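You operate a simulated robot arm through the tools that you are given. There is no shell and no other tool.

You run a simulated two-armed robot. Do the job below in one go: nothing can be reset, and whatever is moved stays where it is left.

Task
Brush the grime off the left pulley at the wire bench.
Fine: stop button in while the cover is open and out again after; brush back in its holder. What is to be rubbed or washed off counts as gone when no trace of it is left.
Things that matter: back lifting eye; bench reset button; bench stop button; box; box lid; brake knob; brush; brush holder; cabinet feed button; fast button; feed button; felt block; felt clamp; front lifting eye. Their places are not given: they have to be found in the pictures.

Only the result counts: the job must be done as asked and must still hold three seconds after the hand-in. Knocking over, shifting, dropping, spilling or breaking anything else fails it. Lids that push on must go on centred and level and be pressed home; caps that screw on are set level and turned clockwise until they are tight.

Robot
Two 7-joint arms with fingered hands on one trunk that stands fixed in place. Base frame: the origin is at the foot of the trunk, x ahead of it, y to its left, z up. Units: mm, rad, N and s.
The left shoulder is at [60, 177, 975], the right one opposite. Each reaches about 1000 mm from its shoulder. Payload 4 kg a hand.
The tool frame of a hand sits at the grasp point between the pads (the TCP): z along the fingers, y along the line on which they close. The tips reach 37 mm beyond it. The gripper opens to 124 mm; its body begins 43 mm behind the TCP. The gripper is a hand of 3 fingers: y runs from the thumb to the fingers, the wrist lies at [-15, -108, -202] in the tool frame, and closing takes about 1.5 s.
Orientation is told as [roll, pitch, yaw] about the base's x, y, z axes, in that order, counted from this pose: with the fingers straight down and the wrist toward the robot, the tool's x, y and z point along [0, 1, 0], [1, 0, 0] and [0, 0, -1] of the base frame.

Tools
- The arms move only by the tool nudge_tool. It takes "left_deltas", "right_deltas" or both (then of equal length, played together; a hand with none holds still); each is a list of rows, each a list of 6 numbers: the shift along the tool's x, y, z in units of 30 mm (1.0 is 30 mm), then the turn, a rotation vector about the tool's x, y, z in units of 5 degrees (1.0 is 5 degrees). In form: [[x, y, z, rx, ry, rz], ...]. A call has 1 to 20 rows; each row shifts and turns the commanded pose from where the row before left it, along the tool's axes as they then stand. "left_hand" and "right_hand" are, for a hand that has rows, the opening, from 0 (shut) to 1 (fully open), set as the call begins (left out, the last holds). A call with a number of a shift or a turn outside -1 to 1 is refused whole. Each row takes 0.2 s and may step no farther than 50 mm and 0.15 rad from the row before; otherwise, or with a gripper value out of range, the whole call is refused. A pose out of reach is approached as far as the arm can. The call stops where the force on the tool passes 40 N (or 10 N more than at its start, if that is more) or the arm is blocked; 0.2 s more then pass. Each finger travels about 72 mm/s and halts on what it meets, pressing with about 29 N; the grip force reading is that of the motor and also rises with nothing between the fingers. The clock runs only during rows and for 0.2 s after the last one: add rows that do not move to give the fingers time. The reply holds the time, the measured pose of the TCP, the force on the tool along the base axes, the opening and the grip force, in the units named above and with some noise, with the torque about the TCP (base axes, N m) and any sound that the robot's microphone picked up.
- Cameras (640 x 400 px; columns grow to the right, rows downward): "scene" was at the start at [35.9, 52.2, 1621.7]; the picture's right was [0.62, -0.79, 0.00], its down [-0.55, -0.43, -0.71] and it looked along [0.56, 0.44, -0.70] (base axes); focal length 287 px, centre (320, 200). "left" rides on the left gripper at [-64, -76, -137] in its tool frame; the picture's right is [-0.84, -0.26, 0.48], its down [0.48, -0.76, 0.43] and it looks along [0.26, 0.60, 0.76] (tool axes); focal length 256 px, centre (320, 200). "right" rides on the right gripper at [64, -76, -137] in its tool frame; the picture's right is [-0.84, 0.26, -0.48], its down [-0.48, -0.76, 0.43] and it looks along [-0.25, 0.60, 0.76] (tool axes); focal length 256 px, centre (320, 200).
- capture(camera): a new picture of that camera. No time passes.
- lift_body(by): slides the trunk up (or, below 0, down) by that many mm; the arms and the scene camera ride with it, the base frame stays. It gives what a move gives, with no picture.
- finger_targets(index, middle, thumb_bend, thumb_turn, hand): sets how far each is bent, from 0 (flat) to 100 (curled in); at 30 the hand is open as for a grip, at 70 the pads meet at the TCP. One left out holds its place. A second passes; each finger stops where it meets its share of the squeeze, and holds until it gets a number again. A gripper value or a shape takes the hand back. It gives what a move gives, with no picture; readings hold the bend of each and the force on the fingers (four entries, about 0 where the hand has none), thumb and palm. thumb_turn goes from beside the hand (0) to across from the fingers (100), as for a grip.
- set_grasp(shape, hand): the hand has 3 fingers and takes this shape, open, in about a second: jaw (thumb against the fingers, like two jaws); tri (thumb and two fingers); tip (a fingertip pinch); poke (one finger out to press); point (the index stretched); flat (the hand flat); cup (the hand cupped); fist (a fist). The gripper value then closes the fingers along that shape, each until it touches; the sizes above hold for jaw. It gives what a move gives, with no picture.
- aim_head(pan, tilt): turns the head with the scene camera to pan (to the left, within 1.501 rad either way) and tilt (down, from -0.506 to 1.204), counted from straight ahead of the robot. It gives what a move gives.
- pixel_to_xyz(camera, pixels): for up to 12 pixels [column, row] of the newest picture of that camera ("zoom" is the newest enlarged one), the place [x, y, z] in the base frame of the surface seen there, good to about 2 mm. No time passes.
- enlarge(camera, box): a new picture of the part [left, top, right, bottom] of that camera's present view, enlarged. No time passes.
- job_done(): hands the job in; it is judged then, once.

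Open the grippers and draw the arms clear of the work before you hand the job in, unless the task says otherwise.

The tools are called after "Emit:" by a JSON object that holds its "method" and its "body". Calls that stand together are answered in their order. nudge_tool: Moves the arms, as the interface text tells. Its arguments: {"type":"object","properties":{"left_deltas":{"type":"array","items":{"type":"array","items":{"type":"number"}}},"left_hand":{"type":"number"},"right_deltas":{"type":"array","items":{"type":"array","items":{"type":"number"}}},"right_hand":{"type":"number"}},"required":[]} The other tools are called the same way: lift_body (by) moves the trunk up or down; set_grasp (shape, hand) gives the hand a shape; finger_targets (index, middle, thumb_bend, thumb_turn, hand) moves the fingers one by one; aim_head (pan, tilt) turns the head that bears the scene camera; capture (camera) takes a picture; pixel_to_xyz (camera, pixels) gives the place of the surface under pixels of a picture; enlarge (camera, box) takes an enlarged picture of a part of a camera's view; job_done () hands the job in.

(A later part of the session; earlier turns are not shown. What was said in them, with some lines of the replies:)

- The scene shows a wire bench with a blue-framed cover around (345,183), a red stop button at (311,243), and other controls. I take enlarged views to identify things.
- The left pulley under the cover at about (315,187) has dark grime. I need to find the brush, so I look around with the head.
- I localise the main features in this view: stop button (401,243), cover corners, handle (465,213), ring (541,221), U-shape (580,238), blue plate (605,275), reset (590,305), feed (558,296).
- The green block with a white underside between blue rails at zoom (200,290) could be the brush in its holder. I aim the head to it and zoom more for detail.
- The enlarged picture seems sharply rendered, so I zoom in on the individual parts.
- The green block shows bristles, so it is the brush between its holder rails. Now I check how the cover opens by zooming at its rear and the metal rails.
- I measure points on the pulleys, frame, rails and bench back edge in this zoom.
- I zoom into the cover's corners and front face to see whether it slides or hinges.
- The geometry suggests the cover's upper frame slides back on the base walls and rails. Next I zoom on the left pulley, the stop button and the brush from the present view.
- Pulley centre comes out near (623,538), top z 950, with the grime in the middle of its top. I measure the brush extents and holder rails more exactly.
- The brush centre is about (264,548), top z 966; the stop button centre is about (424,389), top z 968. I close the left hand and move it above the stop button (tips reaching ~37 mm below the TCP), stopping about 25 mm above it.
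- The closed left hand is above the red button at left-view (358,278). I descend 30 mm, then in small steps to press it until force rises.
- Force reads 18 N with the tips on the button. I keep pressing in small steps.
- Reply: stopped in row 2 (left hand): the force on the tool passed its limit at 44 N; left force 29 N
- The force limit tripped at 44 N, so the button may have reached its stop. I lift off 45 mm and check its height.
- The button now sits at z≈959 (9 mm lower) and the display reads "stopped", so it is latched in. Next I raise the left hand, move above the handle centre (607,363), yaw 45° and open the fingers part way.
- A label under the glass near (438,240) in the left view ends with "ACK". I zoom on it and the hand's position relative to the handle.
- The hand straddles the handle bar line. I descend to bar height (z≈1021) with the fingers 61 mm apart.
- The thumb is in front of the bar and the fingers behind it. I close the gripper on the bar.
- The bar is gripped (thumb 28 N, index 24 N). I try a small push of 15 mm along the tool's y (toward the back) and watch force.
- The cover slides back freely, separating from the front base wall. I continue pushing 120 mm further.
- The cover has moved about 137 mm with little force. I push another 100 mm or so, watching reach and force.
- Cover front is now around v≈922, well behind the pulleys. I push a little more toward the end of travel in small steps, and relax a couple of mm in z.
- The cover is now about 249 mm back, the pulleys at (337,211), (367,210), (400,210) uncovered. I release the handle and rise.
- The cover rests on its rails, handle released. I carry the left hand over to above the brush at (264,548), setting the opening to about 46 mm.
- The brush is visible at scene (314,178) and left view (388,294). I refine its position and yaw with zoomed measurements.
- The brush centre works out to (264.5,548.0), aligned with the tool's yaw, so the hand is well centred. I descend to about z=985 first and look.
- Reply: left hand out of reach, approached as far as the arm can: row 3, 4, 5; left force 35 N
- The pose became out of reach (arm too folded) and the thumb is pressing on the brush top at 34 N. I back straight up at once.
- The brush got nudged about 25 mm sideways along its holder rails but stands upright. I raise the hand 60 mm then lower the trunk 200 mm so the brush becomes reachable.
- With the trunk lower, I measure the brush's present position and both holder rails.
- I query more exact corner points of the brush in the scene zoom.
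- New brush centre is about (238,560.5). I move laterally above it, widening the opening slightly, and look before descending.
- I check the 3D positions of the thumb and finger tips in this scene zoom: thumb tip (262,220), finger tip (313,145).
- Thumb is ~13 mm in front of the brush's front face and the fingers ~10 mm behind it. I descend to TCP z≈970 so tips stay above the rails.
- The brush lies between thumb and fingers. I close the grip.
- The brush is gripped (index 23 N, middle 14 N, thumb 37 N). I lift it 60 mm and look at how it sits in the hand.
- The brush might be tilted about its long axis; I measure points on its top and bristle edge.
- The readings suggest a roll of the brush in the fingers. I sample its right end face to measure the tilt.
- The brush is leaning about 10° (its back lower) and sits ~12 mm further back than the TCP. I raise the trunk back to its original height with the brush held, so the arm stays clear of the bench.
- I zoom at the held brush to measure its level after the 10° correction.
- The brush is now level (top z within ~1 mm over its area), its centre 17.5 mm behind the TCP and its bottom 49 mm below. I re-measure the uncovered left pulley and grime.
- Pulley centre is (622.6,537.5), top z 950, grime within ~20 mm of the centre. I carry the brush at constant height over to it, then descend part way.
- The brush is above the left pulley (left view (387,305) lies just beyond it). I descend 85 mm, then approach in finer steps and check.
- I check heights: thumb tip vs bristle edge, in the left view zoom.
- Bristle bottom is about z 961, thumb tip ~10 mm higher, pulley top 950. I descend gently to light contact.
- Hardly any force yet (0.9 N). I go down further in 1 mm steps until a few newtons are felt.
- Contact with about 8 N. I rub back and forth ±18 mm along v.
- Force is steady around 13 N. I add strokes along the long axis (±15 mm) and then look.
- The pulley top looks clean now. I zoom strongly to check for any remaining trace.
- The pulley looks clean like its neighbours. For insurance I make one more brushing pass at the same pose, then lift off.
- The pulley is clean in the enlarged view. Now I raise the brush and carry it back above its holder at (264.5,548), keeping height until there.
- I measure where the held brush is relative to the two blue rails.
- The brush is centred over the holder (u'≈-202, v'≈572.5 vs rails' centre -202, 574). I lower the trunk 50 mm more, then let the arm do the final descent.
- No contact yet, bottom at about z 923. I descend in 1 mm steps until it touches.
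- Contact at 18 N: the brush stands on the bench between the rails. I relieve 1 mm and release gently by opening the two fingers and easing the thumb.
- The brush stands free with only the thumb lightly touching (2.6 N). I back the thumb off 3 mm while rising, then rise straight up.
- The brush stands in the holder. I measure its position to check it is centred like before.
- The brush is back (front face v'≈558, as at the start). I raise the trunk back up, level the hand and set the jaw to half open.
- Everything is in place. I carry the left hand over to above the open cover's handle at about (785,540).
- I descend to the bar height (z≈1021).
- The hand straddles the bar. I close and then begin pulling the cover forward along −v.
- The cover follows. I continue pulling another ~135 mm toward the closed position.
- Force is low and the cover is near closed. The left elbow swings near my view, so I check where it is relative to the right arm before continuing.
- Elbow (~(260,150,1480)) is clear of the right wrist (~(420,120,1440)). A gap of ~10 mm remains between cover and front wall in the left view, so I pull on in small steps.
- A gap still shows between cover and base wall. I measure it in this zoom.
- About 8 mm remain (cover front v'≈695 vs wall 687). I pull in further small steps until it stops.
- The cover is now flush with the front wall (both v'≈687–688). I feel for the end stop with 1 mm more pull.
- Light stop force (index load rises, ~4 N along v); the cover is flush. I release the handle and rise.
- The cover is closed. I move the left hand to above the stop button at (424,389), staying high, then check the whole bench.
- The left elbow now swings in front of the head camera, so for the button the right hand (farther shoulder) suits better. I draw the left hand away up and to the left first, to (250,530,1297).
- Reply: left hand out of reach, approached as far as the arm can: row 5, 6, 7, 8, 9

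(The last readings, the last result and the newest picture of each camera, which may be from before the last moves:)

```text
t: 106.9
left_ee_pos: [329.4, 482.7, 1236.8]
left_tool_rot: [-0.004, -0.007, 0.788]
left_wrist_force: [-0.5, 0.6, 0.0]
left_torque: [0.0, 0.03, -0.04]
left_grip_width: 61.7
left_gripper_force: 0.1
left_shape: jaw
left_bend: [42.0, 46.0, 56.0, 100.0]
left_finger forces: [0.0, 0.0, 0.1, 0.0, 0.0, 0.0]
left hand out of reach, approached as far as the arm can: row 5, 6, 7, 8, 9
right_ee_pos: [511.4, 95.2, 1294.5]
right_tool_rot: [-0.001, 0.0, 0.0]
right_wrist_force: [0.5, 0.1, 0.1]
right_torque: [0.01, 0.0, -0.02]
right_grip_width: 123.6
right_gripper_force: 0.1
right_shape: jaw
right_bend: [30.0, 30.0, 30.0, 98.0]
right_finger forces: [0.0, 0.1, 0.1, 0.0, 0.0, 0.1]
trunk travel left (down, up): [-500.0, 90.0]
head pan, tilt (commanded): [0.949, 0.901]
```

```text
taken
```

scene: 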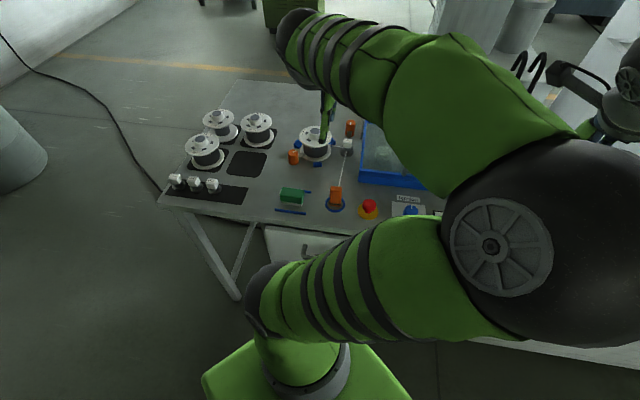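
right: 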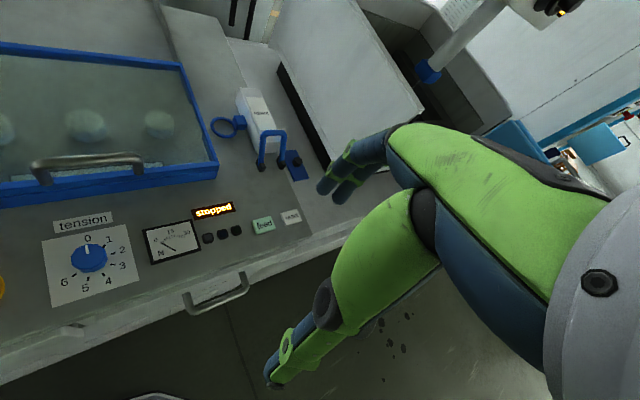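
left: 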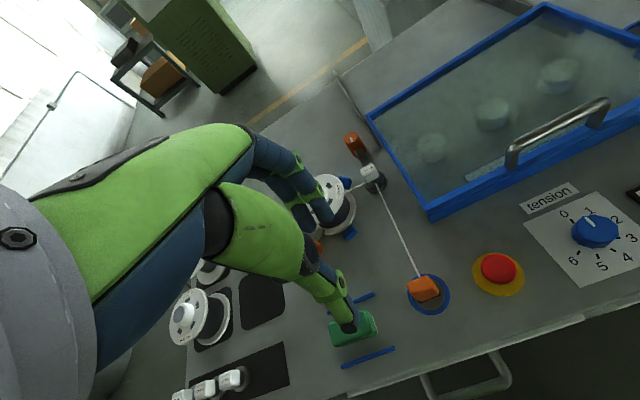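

The left elbow has ended up on the inner side. I bring the hand back to the start place (430,464,1312) and turn the yaw back to 0, which should swing the elbow outward.

Emit:
{"method": "nudge_tool", "body": {"left_deltas": [[-0.708, 0.483, -0.625, 0, 0, 0], [-0.708, 0.483, -0.625, 0, 0, 0], [-0.708, 0.483, -0.625, 0, 0, 0], [-0.708, 0.483, -0.625, 0, 0, 0], [0, 0, 0, 0, 0, 1], [0, 0, 0, 0, 0, 1], [0, 0, 0, 0, 0, 1], [0, 0, 0, 0, 0, 1], [0, 0, 0, 0, 0, 1], [0, 0, 0, 0, 0, 1], [0, 0, 0, 0, 0, 1], [0, 0, 0, 0, 0, 1], [0, 0, 0, 0, 0, 1], [0, 0, 0, 0, 0, 0]]}}

Emit:
{"method": "capture", "body": {"camera": "scene"}}

Emit:
{"method": "capture", "body": {"camera": "right"}}

```text
t: 109.9
left_ee_pos: [429.7, 465.0, 1312.2]
left_tool_rot: [0.003, -0.009, -0.001]
left_wrist_force: [0.5, -0.1, -0.3]
left_torque: [0.02, -0.01, 0.02]
left_grip_width: 61.9
left_gripper_force: 0.1
left_shape: jaw
left_bend: [42.0, 46.0, 56.0, 100.0]
left_finger forces: [0.0, 0.0, 0.0, 0.0, 0.0, 0.0]
right_ee_pos: [511.1, 93.9, 1294.8]
right_tool_rot: [0.001, 0.0, -0.001]
right_wrist_force: [-0.4, 0.4, -0.2]
right_torque: [-0.03, -0.01, 0.02]
right_grip_width: 123.7
right_gripper_force: 0.1
right_shape: jaw
right_bend: [30.0, 30.0, 30.0, 98.0]
right_finger forces: [0.0, 0.1, 0.1, 0.0, 0.0, 0.0]
trunk travel left (down, up): [-500.0, 90.0]
head pan, tilt (commanded): [0.949, 0.901]
```

```text
taken
```

scene: 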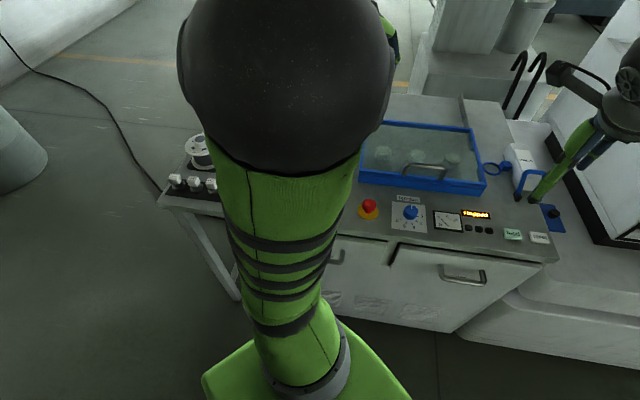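

```text
taken
```

right: 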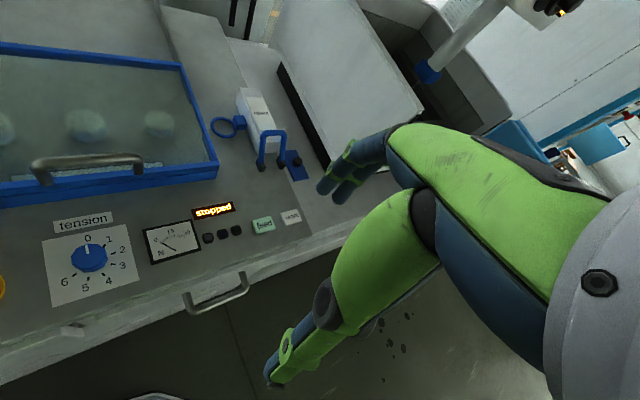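

The elbow is moving outward. I move the left hand 150 mm further left and yaw 25° more to clear the space for the right arm.

Emit:
{"method": "nudge_tool", "body": {"left_deltas": [[1, 0, 0, 0, 0, 1], [1, 0, 0, 0, 0, 1], [1, 0, 0, 0, 0, 1], [1, 0, 0, 0, 0, 1], [1, 0, 0, 0, 0, 1], [0, 0, 0, 0, 0, 0]]}}

Emit:
{"method": "capture", "body": {"camera": "scene"}}

Emit:
{"method": "enlarge", "body": {"camera": "scene", "box": [340, 90, 500, 220]}}

```text
t: 111.3
left_ee_pos: [453.7, 612.7, 1312.0]
left_tool_rot: [0.004, -0.005, -0.433]
left_wrist_force: [-0.4, 0.7, 0.4]
left_torque: [0.0, -0.03, 0.0]
left_grip_width: 61.8
left_gripper_force: 0.0
left_shape: jaw
left_bend: [42.0, 46.0, 56.0, 100.0]
left_finger forces: [0.1, 0.1, 0.0, 0.0, 0.1, 0.0]
right_ee_pos: [511.5, 94.3, 1293.6]
right_tool_rot: [0.0, 0.0, 0.001]
right_wrist_force: [0.1, -0.6, 1.0]
right_torque: [0.0, -0.03, -0.01]
right_grip_width: 123.9
right_gripper_force: 0.1
right_shape: jaw
right_bend: [30.0, 30.0, 30.0, 98.0]
right_finger forces: [0.0, 0.1, 0.0, 0.0, 0.1, 0.0]
trunk travel left (down, up): [-500.0, 90.0]
head pan, tilt (commanded): [0.949, 0.901]
```

```text
taken
```

scene: 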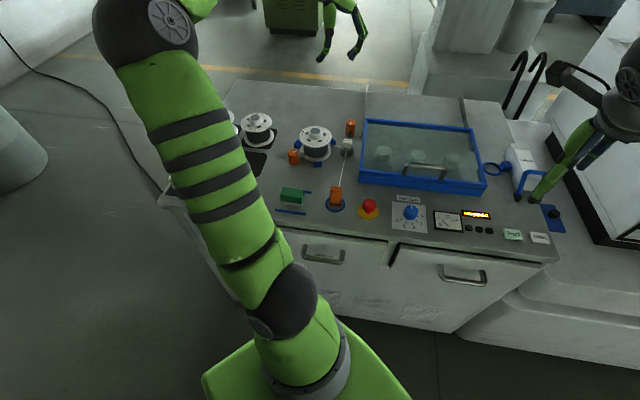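

```text
3.08 times, centred on (420, 155) of scene
```

zoom: 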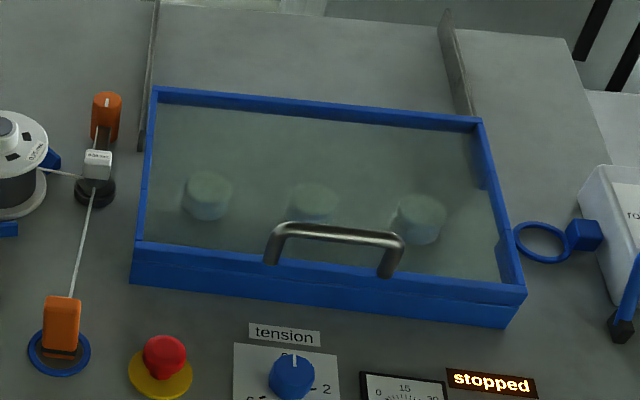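

The elbow is out left and the view is clear; the cover looks closed and square. I check its edges numerically against the start values.

Emit:
{"method": "pixel_to_xyz", "body": {"camera": "zoom", "pixels": [[160, 92], [320, 105], [478, 123], [140, 250], [520, 290], [330, 282], [330, 230], [165, 355], [330, 275], [200, 266], [450, 295], [160, 380]]}}

Emit:
{"method": "enlarge", "body": {"camera": "scene", "box": [430, 160, 500, 215]}}

Emit:
{"method": "enlarge", "body": {"camera": "scene", "box": [345, 150, 420, 215]}}

```text
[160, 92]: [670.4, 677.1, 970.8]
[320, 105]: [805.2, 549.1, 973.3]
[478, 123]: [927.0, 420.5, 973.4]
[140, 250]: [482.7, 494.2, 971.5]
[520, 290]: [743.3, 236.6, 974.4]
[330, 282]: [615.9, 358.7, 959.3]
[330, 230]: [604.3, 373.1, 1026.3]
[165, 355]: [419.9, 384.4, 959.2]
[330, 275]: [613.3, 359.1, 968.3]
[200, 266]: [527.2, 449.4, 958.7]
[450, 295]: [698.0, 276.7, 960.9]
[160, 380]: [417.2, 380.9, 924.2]
```

```text
7.27 times, centred on (465, 188) of scene
```

zoom: 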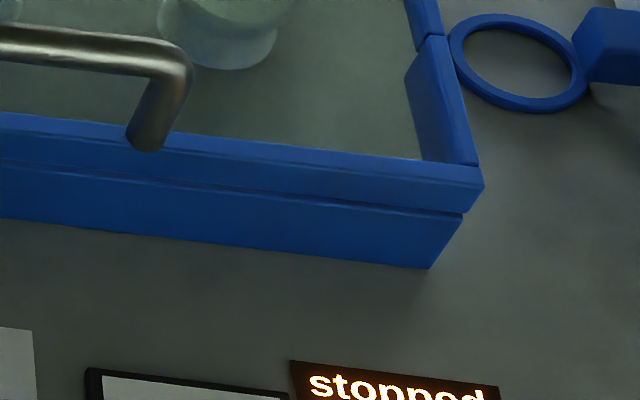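

```text
6.15 times, centred on (382, 182) of scene
```

zoom: 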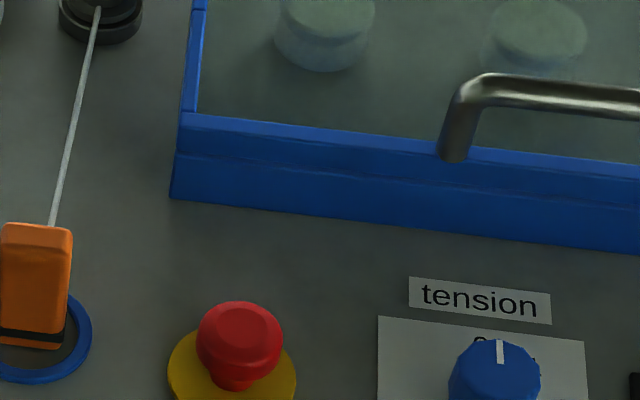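

The cover matches its start position within ~1 mm. Before sending the right hand to the button I check where the left arm's elbow and upper arm lie.

Emit:
{"method": "capture", "body": {"camera": "scene"}}

Emit:
{"method": "pixel_to_xyz", "body": {"camera": "scene", "pixels": [[150, 30], [180, 90], [215, 170], [250, 240], [290, 300], [600, 110], [630, 80], [368, 205], [330, 30]]}}

```text
taken
```

scene: 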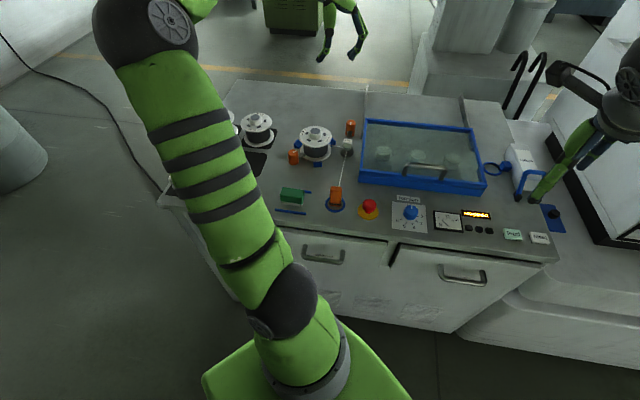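

```text
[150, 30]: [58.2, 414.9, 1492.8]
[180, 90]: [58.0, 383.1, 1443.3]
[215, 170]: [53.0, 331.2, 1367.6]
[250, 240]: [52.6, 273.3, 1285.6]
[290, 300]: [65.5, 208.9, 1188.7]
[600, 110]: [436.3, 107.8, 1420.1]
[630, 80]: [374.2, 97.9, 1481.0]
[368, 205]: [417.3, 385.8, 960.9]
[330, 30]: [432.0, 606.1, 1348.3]
```

The left arm is well clear (elbow near (58,415,1490)). I move the right hand above the stop button, yaw +45°, half open.

Emit:
{"method": "nudge_tool", "body": {"right_deltas": [[0.894, -0.264, 0.5, 0, 0, 0], [0.894, -0.264, 0.5, 0, 0, 0], [0.894, -0.264, 0.5, 0, 0, 0], [0.894, -0.264, 0.5, 0, 0, 0], [0.894, -0.264, 0.5, 0, 0, 0], [0.894, -0.264, 0.5, 0, 0, 0], [0.894, -0.264, 0.5, 0, 0, 0], [0.894, -0.264, 0.5, 0, 0, 0], [0.894, -0.264, 0.5, 0, 0, 0], [0.894, -0.264, 0.5, 0, 0, 0], [0.894, -0.264, 0.5, 0, 0, 0], [0, 0, 0, 0, 0, -1], [0, 0, 0, 0, 0, -1], [0, 0, 0, 0, 0, -1], [0, 0, 0, 0, 0, -1], [0, 0, 0, 0, 0, -1], [0, 0, 0, 0, 0, -1], [0, 0, 0, 0, 0, 0]], "right_hand": 0.55}}

Emit:
{"method": "capture", "body": {"camera": "scene"}}

Emit:
{"method": "capture", "body": {"camera": "right"}}

```text
t: 115.1
left_ee_pos: [453.7, 611.9, 1311.9]
left_tool_rot: [0.005, -0.007, -0.433]
left_wrist_force: [-0.2, -0.1, 0.3]
left_torque: [-0.01, 0.0, 0.0]
left_grip_width: 62.0
left_gripper_force: 0.1
left_shape: jaw
left_bend: [42.0, 46.0, 56.0, 100.0]
left_finger forces: [0.1, 0.0, 0.1, 0.1, 0.0, 0.0]
right_ee_pos: [423.5, 390.1, 1128.2]
right_tool_rot: [0.0, -0.001, 0.526]
right_wrist_force: [-0.8, 0.1, 0.1]
right_torque: [-0.02, 0.0, 0.01]
right_grip_width: 68.7
right_gripper_force: 0.0
right_shape: jaw
right_bend: [40.0, 44.0, 54.0, 99.0]
right_finger forces: [0.1, 0.1, 0.1, 0.0, 0.0, 0.0]
trunk travel left (down, up): [-500.0, 90.0]
head pan, tilt (commanded): [0.949, 0.901]
```

```text
taken
```

scene: 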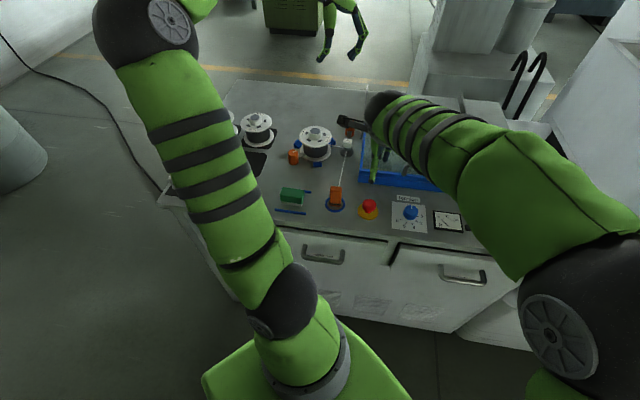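

```text
taken
```

right: 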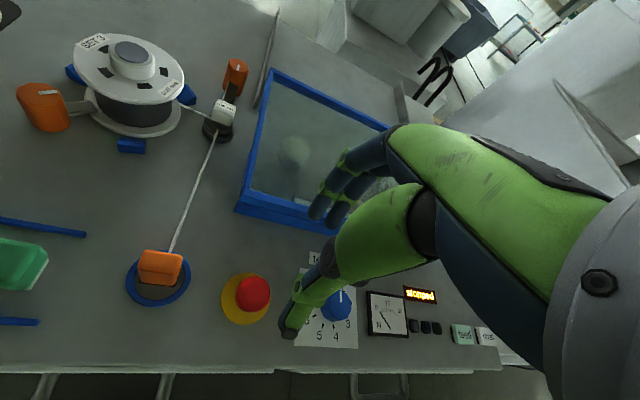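

The right hand is above the button (right view (250,295)). I descend 120 mm and look.

Emit:
{"method": "nudge_tool", "body": {"right_deltas": [[0, 0.02, 0.8, 0, 0, 0], [0, 0, 0.8, 0, 0, 0], [0, 0, 0.8, 0, 0, 0], [0, 0, 0.8, 0, 0, 0], [0, 0, 0.6, 0, 0, 0], [0, 0, 0, 0, 0, 0]]}}

Emit:
{"method": "capture", "body": {"camera": "right"}}

Emit:
{"method": "enlarge", "body": {"camera": "scene", "box": [330, 150, 420, 230]}}

```text
t: 116.5
left_ee_pos: [454.3, 612.5, 1311.3]
left_tool_rot: [0.005, -0.007, -0.435]
left_wrist_force: [0.3, 0.3, -0.9]
left_torque: [0.03, 0.02, -0.01]
left_grip_width: 62.0
left_gripper_force: 0.0
left_shape: jaw
left_bend: [42.0, 46.0, 56.0, 100.0]
left_finger forces: [0.1, 0.1, 0.0, 0.1, 0.0, 0.0]
right_ee_pos: [423.9, 390.3, 1014.9]
right_tool_rot: [-0.001, 0.0, 0.525]
right_wrist_force: [0.1, 0.0, 0.2]
right_torque: [0.0, -0.02, 0.01]
right_grip_width: 68.7
right_gripper_force: 0.1
right_shape: jaw
right_bend: [40.0, 44.0, 54.0, 99.0]
right_finger forces: [0.0, 0.0, 0.1, 0.0, 0.1, 0.1]
trunk travel left (down, up): [-500.0, 90.0]
head pan, tilt (commanded): [0.949, 0.901]
```

```text
taken
```

right: 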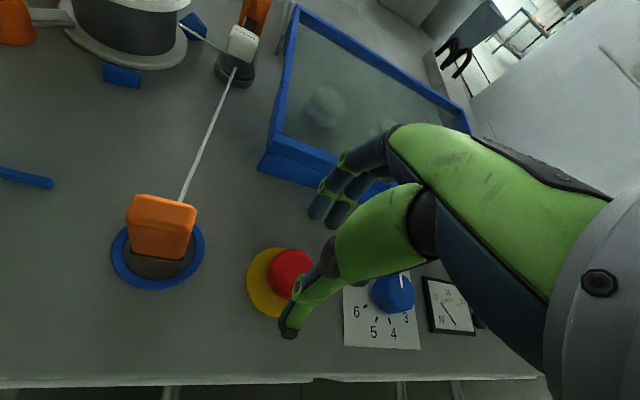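

```text
5.00 times, centred on (375, 190) of scene
```

zoom: 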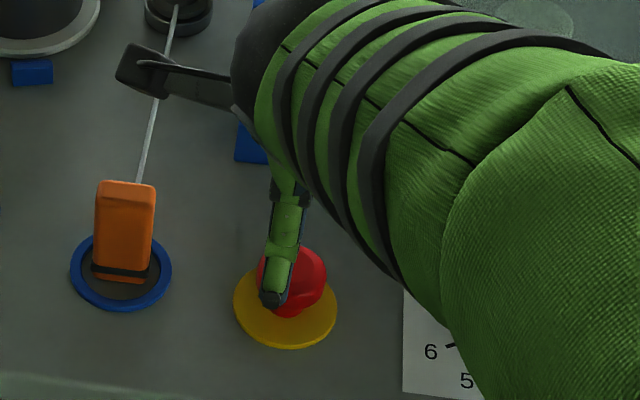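

I check the thumb tip position relative to the cap before going lower.

Emit:
{"method": "pixel_to_xyz", "body": {"camera": "right", "pixels": [[289, 333], [300, 320], [345, 215], [320, 208], [290, 275], [275, 265], [262, 300]]}}

```text
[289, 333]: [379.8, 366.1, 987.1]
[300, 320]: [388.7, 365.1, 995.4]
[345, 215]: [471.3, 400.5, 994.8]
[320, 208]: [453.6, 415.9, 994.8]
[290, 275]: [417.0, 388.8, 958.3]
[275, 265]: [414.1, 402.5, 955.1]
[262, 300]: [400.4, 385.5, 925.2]
```

Thumb and fingers are both outside the cap. I descend 44 mm and close on the cap.

Emit:
{"method": "nudge_tool", "body": {"right_deltas": [[0, 0, 0.5, 0, 0, 0], [0, 0, 0.5, 0, 0, 0], [0, 0, 0.47, 0, 0, 0], [0, 0, 0, 0, 0, 0]]}}

Emit:
{"method": "nudge_tool", "body": {"right_deltas": [[0, 0, 0, 0, 0, 0], [0, 0, 0, 0, 0, 0], [0, 0, 0, 0, 0, 0], [0, 0, 0, 0, 0, 0], [0, 0, 0, 0, 0, 0], [0, 0, 0, 0, 0, 0]], "right_hand": 0}}

Emit:
{"method": "capture", "body": {"camera": "right"}}

Emit:
{"method": "enlarge", "body": {"camera": "right", "box": [200, 200, 360, 340]}}

```text
t: 117.5
left_ee_pos: [454.3, 612.8, 1312.9]
left_tool_rot: [0.005, -0.008, -0.434]
left_wrist_force: [0.8, -0.1, -0.5]
left_torque: [0.03, 0.0, 0.02]
left_grip_width: 61.7
left_gripper_force: 0.0
left_shape: jaw
left_bend: [42.0, 46.0, 56.0, 100.0]
left_finger forces: [0.0, 0.0, 0.0, 0.1, 0.0, 0.0]
right_ee_pos: [425.8, 388.1, 968.0]
right_tool_rot: [0.0, -0.001, 0.525]
right_wrist_force: [0.1, -0.9, 0.1]
right_torque: [-0.02, 0.01, 0.02]
right_grip_width: 68.7
right_gripper_force: 0.0
right_shape: jaw
right_bend: [40.0, 44.0, 54.0, 99.0]
right_finger forces: [0.1, 0.0, 0.0, 0.0, 0.0, 0.1]
trunk travel left (down, up): [-500.0, 90.0]
head pan, tilt (commanded): [0.949, 0.901]
```

```text
t: 118.9
left_ee_pos: [454.1, 611.9, 1312.4]
left_tool_rot: [0.006, -0.008, -0.434]
left_wrist_force: [-0.4, 0.8, -0.7]
left_torque: [-0.02, -0.03, 0.03]
left_grip_width: 62.1
left_gripper_force: 0.1
left_shape: jaw
left_bend: [42.0, 46.0, 56.0, 100.0]
left_finger forces: [0.0, 0.1, 0.0, 0.0, 0.0, 0.0]
right_ee_pos: [424.7, 389.3, 970.3]
right_tool_rot: [0.0, 0.001, 0.526]
right_wrist_force: [-6.9, -2.4, 0.6]
right_torque: [-0.12, 0.25, 0.01]
right_grip_width: 39.5
right_gripper_force: 29.0
right_shape: jaw
right_bend: [59.0, 61.0, 57.0, 100.0]
right_finger forces: [18.0, 8.9, 0.0, 0.1, 33.5, 0.0]
trunk travel left (down, up): [-500.0, 90.0]
head pan, tilt (commanded): [0.949, 0.901]
```

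```text
taken
```

right: 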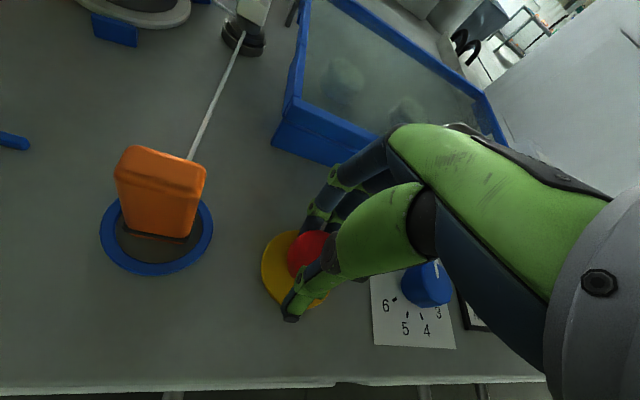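

```text
2.86 times, centred on (280, 270) of right
```

zoom: 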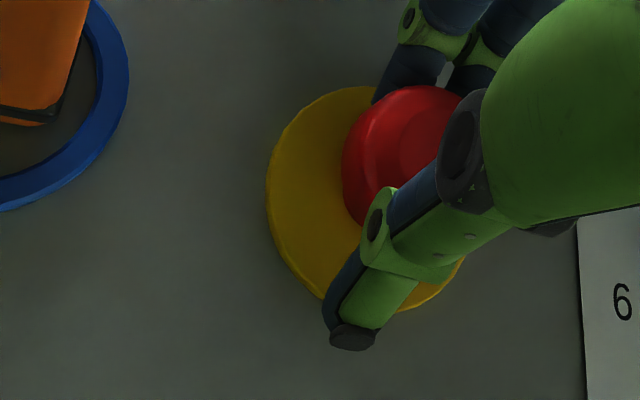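

The cap is gripped (39.5 mm, thumb 34 N). I pull gently upward in small steps.

Emit:
{"method": "nudge_tool", "body": {"right_deltas": [[0, 0, -0.05, 0, 0, 0], [0, 0, -0.05, 0, 0, 0], [0, 0, -0.05, 0, 0, 0], [0, 0, -0.05, 0, 0, 0], [0, 0, 0, 0, 0, 0]]}}

Emit:
{"method": "enlarge", "body": {"camera": "right", "box": [200, 200, 360, 340]}}

```text
t: 120.1
left_ee_pos: [453.6, 610.6, 1311.6]
left_tool_rot: [0.004, -0.006, -0.435]
left_wrist_force: [-0.3, -0.2, -0.2]
left_torque: [0.0, 0.0, 0.03]
left_grip_width: 61.9
left_gripper_force: 0.1
left_shape: jaw
left_bend: [42.0, 46.0, 56.0, 100.0]
left_finger forces: [0.1, 0.0, 0.0, 0.0, 0.0, 0.1]
right_ee_pos: [425.2, 389.3, 977.2]
right_tool_rot: [-0.002, -0.002, 0.525]
right_wrist_force: [-8.6, -3.8, 5.2]
right_torque: [-0.17, 0.3, 0.02]
right_grip_width: 38.9
right_gripper_force: 28.9
right_shape: jaw
right_bend: [59.0, 61.0, 57.0, 100.0]
right_finger forces: [17.6, 8.5, 0.0, 0.0, 37.2, 0.0]
trunk travel left (down, up): [-500.0, 90.0]
head pan, tilt (commanded): [0.949, 0.901]
```

```text
2.86 times, centred on (280, 270) of right
```

zoom: 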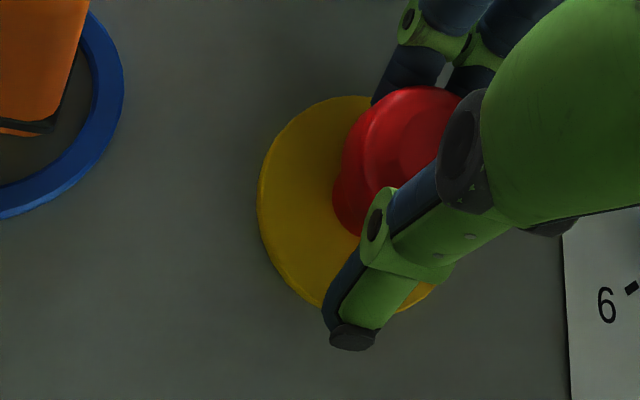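

The cap followed the pull by ~7 mm with little force. I pull a few mm more and look at the display.

Emit:
{"method": "nudge_tool", "body": {"right_deltas": [[0, 0, -0.04, 0, 0, 0], [0, 0, -0.04, 0, 0, 0], [0, 0, -0.04, 0, 0, 0], [0, 0, 0, 0, 0, 0]]}}

Emit:
{"method": "capture", "body": {"camera": "right"}}

Emit:
{"method": "capture", "body": {"camera": "scene"}}

```text
t: 121.1
left_ee_pos: [453.0, 612.1, 1310.9]
left_tool_rot: [0.004, -0.006, -0.433]
left_wrist_force: [-0.1, -0.2, 0.7]
left_torque: [0.0, 0.0, 0.03]
left_grip_width: 61.8
left_gripper_force: 0.2
left_shape: jaw
left_bend: [42.0, 46.0, 56.0, 100.0]
left_finger forces: [0.1, 0.0, 0.0, 0.1, 0.1, 0.1]
right_ee_pos: [425.7, 390.3, 978.9]
right_tool_rot: [-0.003, 0.001, 0.524]
right_wrist_force: [-7.3, 2.3, -9.2]
right_torque: [-0.07, 0.23, 0.04]
right_grip_width: 38.5
right_gripper_force: 28.8
right_shape: jaw
right_bend: [59.0, 61.0, 57.0, 100.0]
right_finger forces: [20.5, 10.2, 0.0, 0.1, 27.4, 0.0]
trunk travel left (down, up): [-500.0, 90.0]
head pan, tilt (commanded): [0.949, 0.901]
```

```text
taken
```

right: 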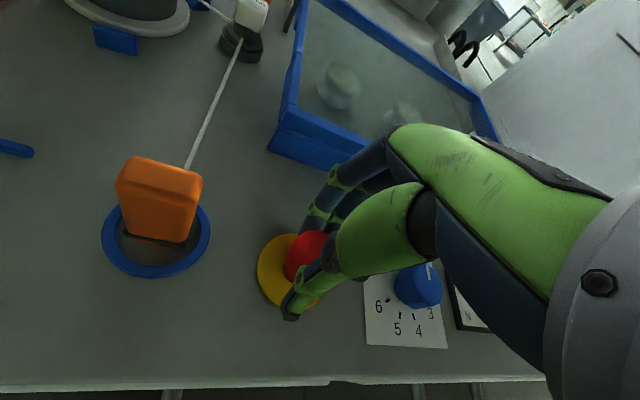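

```text
taken
```

scene: 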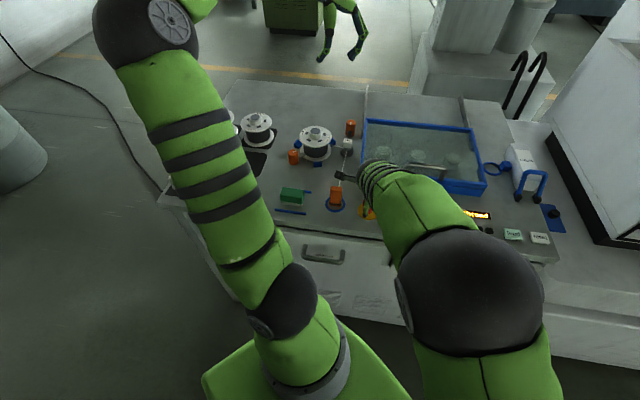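

Force now −9 N: the cap reached its upper stop after ~9 mm. I zoom on the display.

Emit:
{"method": "enlarge", "body": {"camera": "scene", "box": [440, 200, 560, 250]}}

```text
5.33 times, centred on (500, 225) of scene
```

zoom: 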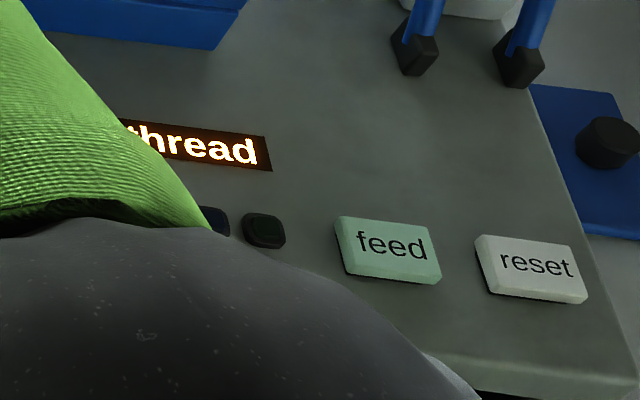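

The display reads "thread" again, so the button is out. I open the right hand and rise straight up.

Emit:
{"method": "nudge_tool", "body": {"right_deltas": [[0, 0, 0, 0, 0, 0], [0, 0, 0, 0, 0, 0], [0, 0, 0, 0, 0, 0], [0, 0, 0, 0, 0, 0], [0, 0, -0.3, 0, 0, 0], [0, 0, -0.7, 0, 0, 0], [0, 0, -1, 0, 0, 0], [0, 0, -1, 0, 0, 0], [0, 0, -1, 0, 0, 0], [0, 0, -1, 0, 0, 0], [0, 0, 0, 0, 0, 0]], "right_hand": 0.55}}

Emit:
{"method": "capture", "body": {"camera": "right"}}

Emit:
{"method": "capture", "body": {"camera": "scene"}}

```text
t: 123.5
left_ee_pos: [454.5, 611.4, 1310.5]
left_tool_rot: [0.005, -0.006, -0.434]
left_wrist_force: [0.1, 0.3, 0.9]
left_torque: [0.01, -0.01, -0.02]
left_grip_width: 62.2
left_gripper_force: 0.1
left_shape: jaw
left_bend: [42.0, 46.0, 56.0, 100.0]
left_finger forces: [0.0, 0.0, 0.0, 0.1, 0.0, 0.0]
right_ee_pos: [425.8, 390.1, 1130.7]
right_tool_rot: [0.0, 0.001, 0.523]
right_wrist_force: [-0.2, -0.1, -0.3]
right_torque: [0.0, 0.03, 0.03]
right_grip_width: 67.7
right_gripper_force: 0.1
right_shape: jaw
right_bend: [40.0, 44.0, 55.0, 99.0]
right_finger forces: [0.0, 0.0, 0.0, 0.0, 0.0, 0.0]
trunk travel left (down, up): [-500.0, 90.0]
head pan, tilt (commanded): [0.949, 0.901]
```

```text
taken
```

right: 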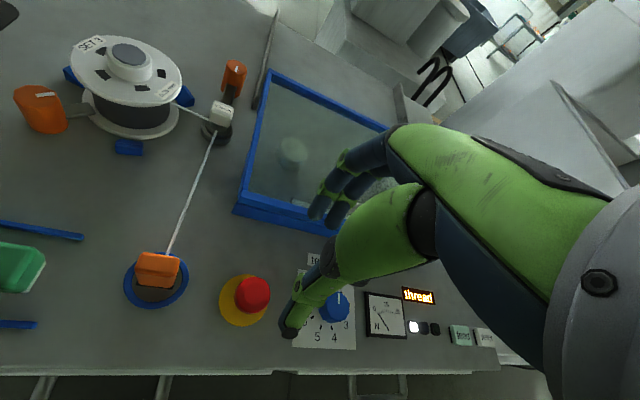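

```text
taken
```

scene: 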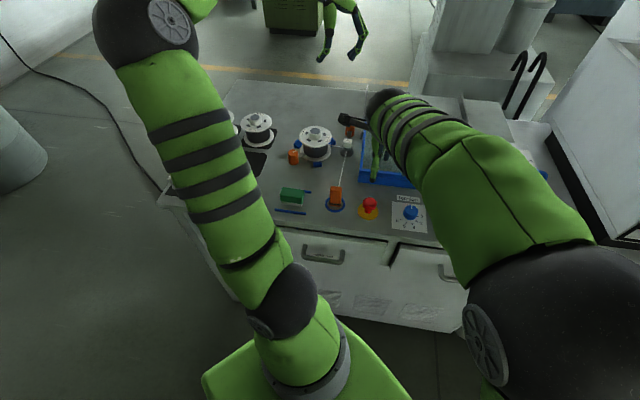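

The display shows "thread" and the button is out. I retract the right hand back along its path to its start place.

Emit:
{"method": "nudge_tool", "body": {"right_deltas": [[0, 0, -0.5, 0, 0, 1], [0, 0, -0.5, 0, 0, 1], [0, 0, 0, 0, 0, 1], [0, 0, 0, 0, 0, 1], [0, 0, 0, 0, 0, 1], [0, 0, 0, 0, 0, 1], [-0.894, 0.264, -0.4, 0, 0, 0], [-0.894, 0.264, -0.4, 0, 0, 0], [-0.894, 0.264, -0.4, 0, 0, 0], [-0.894, 0.264, -0.4, 0, 0, 0], [-0.894, 0.264, -0.4, 0, 0, 0], [-0.894, 0.264, -0.4, 0, 0, 0], [-0.894, 0.264, -0.4, 0, 0, 0], [-0.894, 0.264, -0.4, 0, 0, 0], [-0.894, 0.264, -0.4, 0, 0, 0], [-0.894, 0.264, -0.4, 0, 0, 0], [-0.894, 0.264, -0.4, 0, 0, 0], [0, 0, 0, 0, 0, 0]], "right_hand": 1}}

Emit:
{"method": "nudge_tool", "body": {"left_deltas": [[0, 0, 0, 0, 0, 0], [0, 0, 0, 0, 0, 0], [0, 0, 0, 0, 0, 0], [0, 0, 0, 0, 0, 0], [0, 0, 0, 0, 0, 0]], "left_hand": 1}}

Emit:
{"method": "capture", "body": {"camera": "scene"}}

Emit:
{"method": "capture", "body": {"camera": "right"}}

Emit:
{"method": "capture", "body": {"camera": "left"}}

```text
t: 127.3
left_ee_pos: [453.2, 612.7, 1310.9]
left_tool_rot: [0.005, -0.007, -0.435]
left_wrist_force: [-0.9, -0.3, 0.1]
left_torque: [-0.03, 0.0, 0.02]
left_grip_width: 62.0
left_gripper_force: 0.0
left_shape: jaw
left_bend: [42.0, 46.0, 56.0, 100.0]
left_finger forces: [0.0, 0.0, 0.0, 0.0, 0.0, 0.0]
right_ee_pos: [512.2, 94.8, 1291.4]
right_tool_rot: [0.001, 0.001, 0.0]
right_wrist_force: [-0.8, 0.2, 0.1]
right_torque: [-0.02, -0.02, 0.0]
right_grip_width: 123.8
right_gripper_force: 0.1
right_shape: jaw
right_bend: [30.0, 30.0, 30.0, 98.0]
right_finger forces: [0.1, 0.0, 0.0, 0.0, 0.0, 0.1]
trunk travel left (down, up): [-500.0, 90.0]
head pan, tilt (commanded): [0.949, 0.901]
```

```text
t: 128.5
left_ee_pos: [454.6, 612.0, 1312.1]
left_tool_rot: [0.005, -0.007, -0.434]
left_wrist_force: [0.1, 0.4, 0.3]
left_torque: [0.01, -0.01, -0.04]
left_grip_width: 123.6
left_gripper_force: 0.0
left_shape: jaw
left_bend: [30.0, 30.0, 30.0, 98.0]
left_finger forces: [0.0, 0.0, 0.0, 0.0, 0.1, 0.0]
right_ee_pos: [512.0, 95.1, 1291.8]
right_tool_rot: [-0.002, -0.001, 0.0]
right_wrist_force: [0.1, 0.0, -0.5]
right_torque: [-0.01, -0.04, -0.04]
right_grip_width: 123.7
right_gripper_force: 0.1
right_shape: jaw
right_bend: [30.0, 30.0, 30.0, 98.0]
right_finger forces: [0.0, 0.1, 0.0, 0.0, 0.1, 0.1]
trunk travel left (down, up): [-500.0, 90.0]
head pan, tilt (commanded): [0.949, 0.901]
```

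```text
taken
```

scene: 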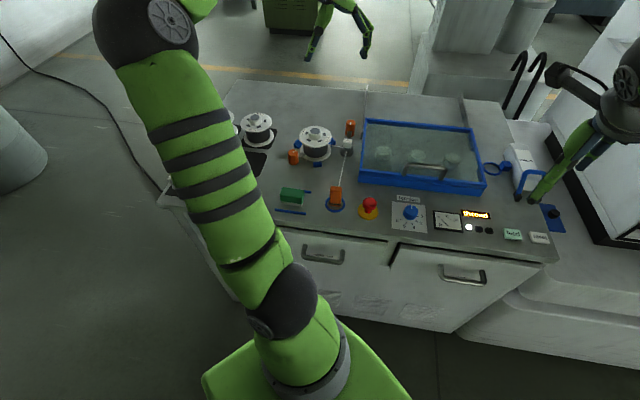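

```text
taken
```

right: 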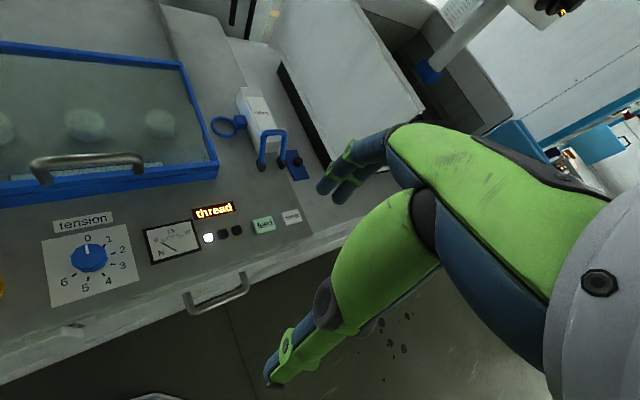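

```text
taken
```

left: 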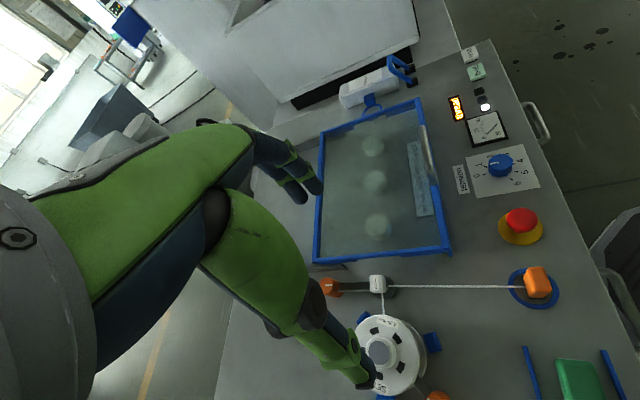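

Everything looks restored. I do a final check of the stop button height, the brush position and the pulley in zoomed views.

Emit:
{"method": "enlarge", "body": {"camera": "scene", "box": [350, 185, 390, 225]}}

Emit:
{"method": "pixel_to_xyz", "body": {"camera": "zoom", "pixels": [[320, 170], [300, 150], [330, 160], [280, 170], [300, 190]]}}

Emit:
{"method": "enlarge", "body": {"camera": "scene", "box": [270, 180, 320, 220]}}

Emit:
{"method": "pixel_to_xyz", "body": {"camera": "zoom", "pixels": [[200, 130], [280, 110], [400, 130], [380, 200], [170, 180], [360, 240], [190, 220], [280, 150]]}}

Emit:
{"method": "enlarge", "body": {"camera": "scene", "box": [360, 130, 410, 170]}}

```text
10.00 times, centred on (370, 205) of scene
```

zoom: 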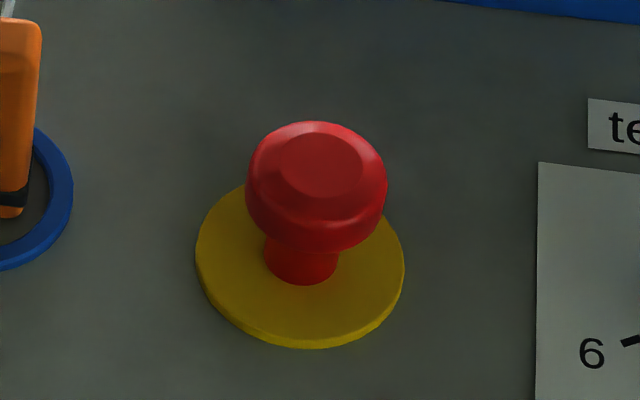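

```text
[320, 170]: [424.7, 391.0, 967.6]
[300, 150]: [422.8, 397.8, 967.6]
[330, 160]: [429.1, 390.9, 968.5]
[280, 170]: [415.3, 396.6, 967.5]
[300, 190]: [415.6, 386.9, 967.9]
```

```text
10.00 times, centred on (295, 200) of scene
```

zoom: 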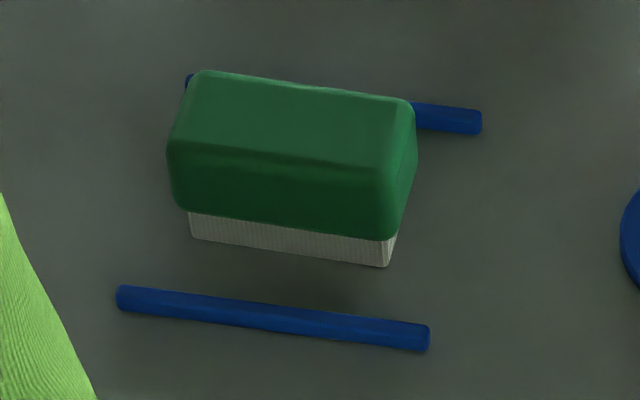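

```text
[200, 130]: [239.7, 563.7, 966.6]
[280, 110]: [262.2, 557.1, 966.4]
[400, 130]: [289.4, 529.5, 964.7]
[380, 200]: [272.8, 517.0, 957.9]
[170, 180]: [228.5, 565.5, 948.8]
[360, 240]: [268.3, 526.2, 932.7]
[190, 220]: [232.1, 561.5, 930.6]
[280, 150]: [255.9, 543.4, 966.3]
```

```text
10.00 times, centred on (385, 150) of scene
```

zoom: 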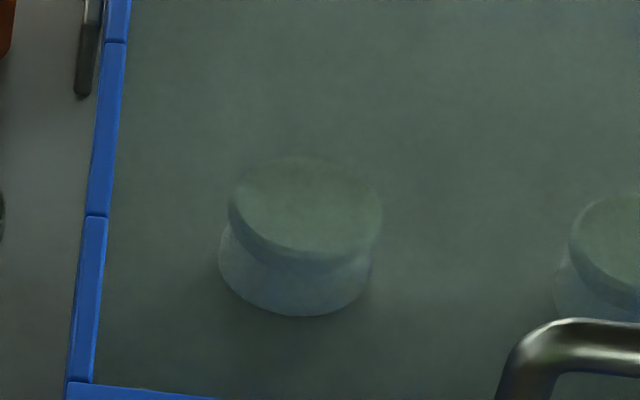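

The button top is back at z≈968 (out), the brush is level in its holder at (264,548), the cover is closed, the display shows "thread" and the left pulley is clean. Both hands are open and clear, so I hand the job in.

Emit:
{"method": "job_done", "body": {}}

```text
The job is handed in.
```

The left pulley is brushed clean, and I have handed the job in.

- **Pulley:** I brushed its top twice. In the enlarged views it looks as clean as the pulley next to it, with no grime left to see. The second pass had almost no pressure on the bristles.
- **Stop button:** I pressed it in before opening the cover, and the display read "stopped". I pulled it out again only after the cover was closed. The display reads "thread" again and the button top is back at its starting height.
- **Cover:** I slid it back to reach the pulley. It is now closed, flush with the front wall and within about 2 mm of its starting position.
- **Brush:** It is back between its holder rails, level and within a few millimetres of where it started. On my first reach the arm ran out of range, and the thumb pushed the brush about 29 mm out of place. I corrected that when I put it back.

Both hands are open and drawn clear of the bench.
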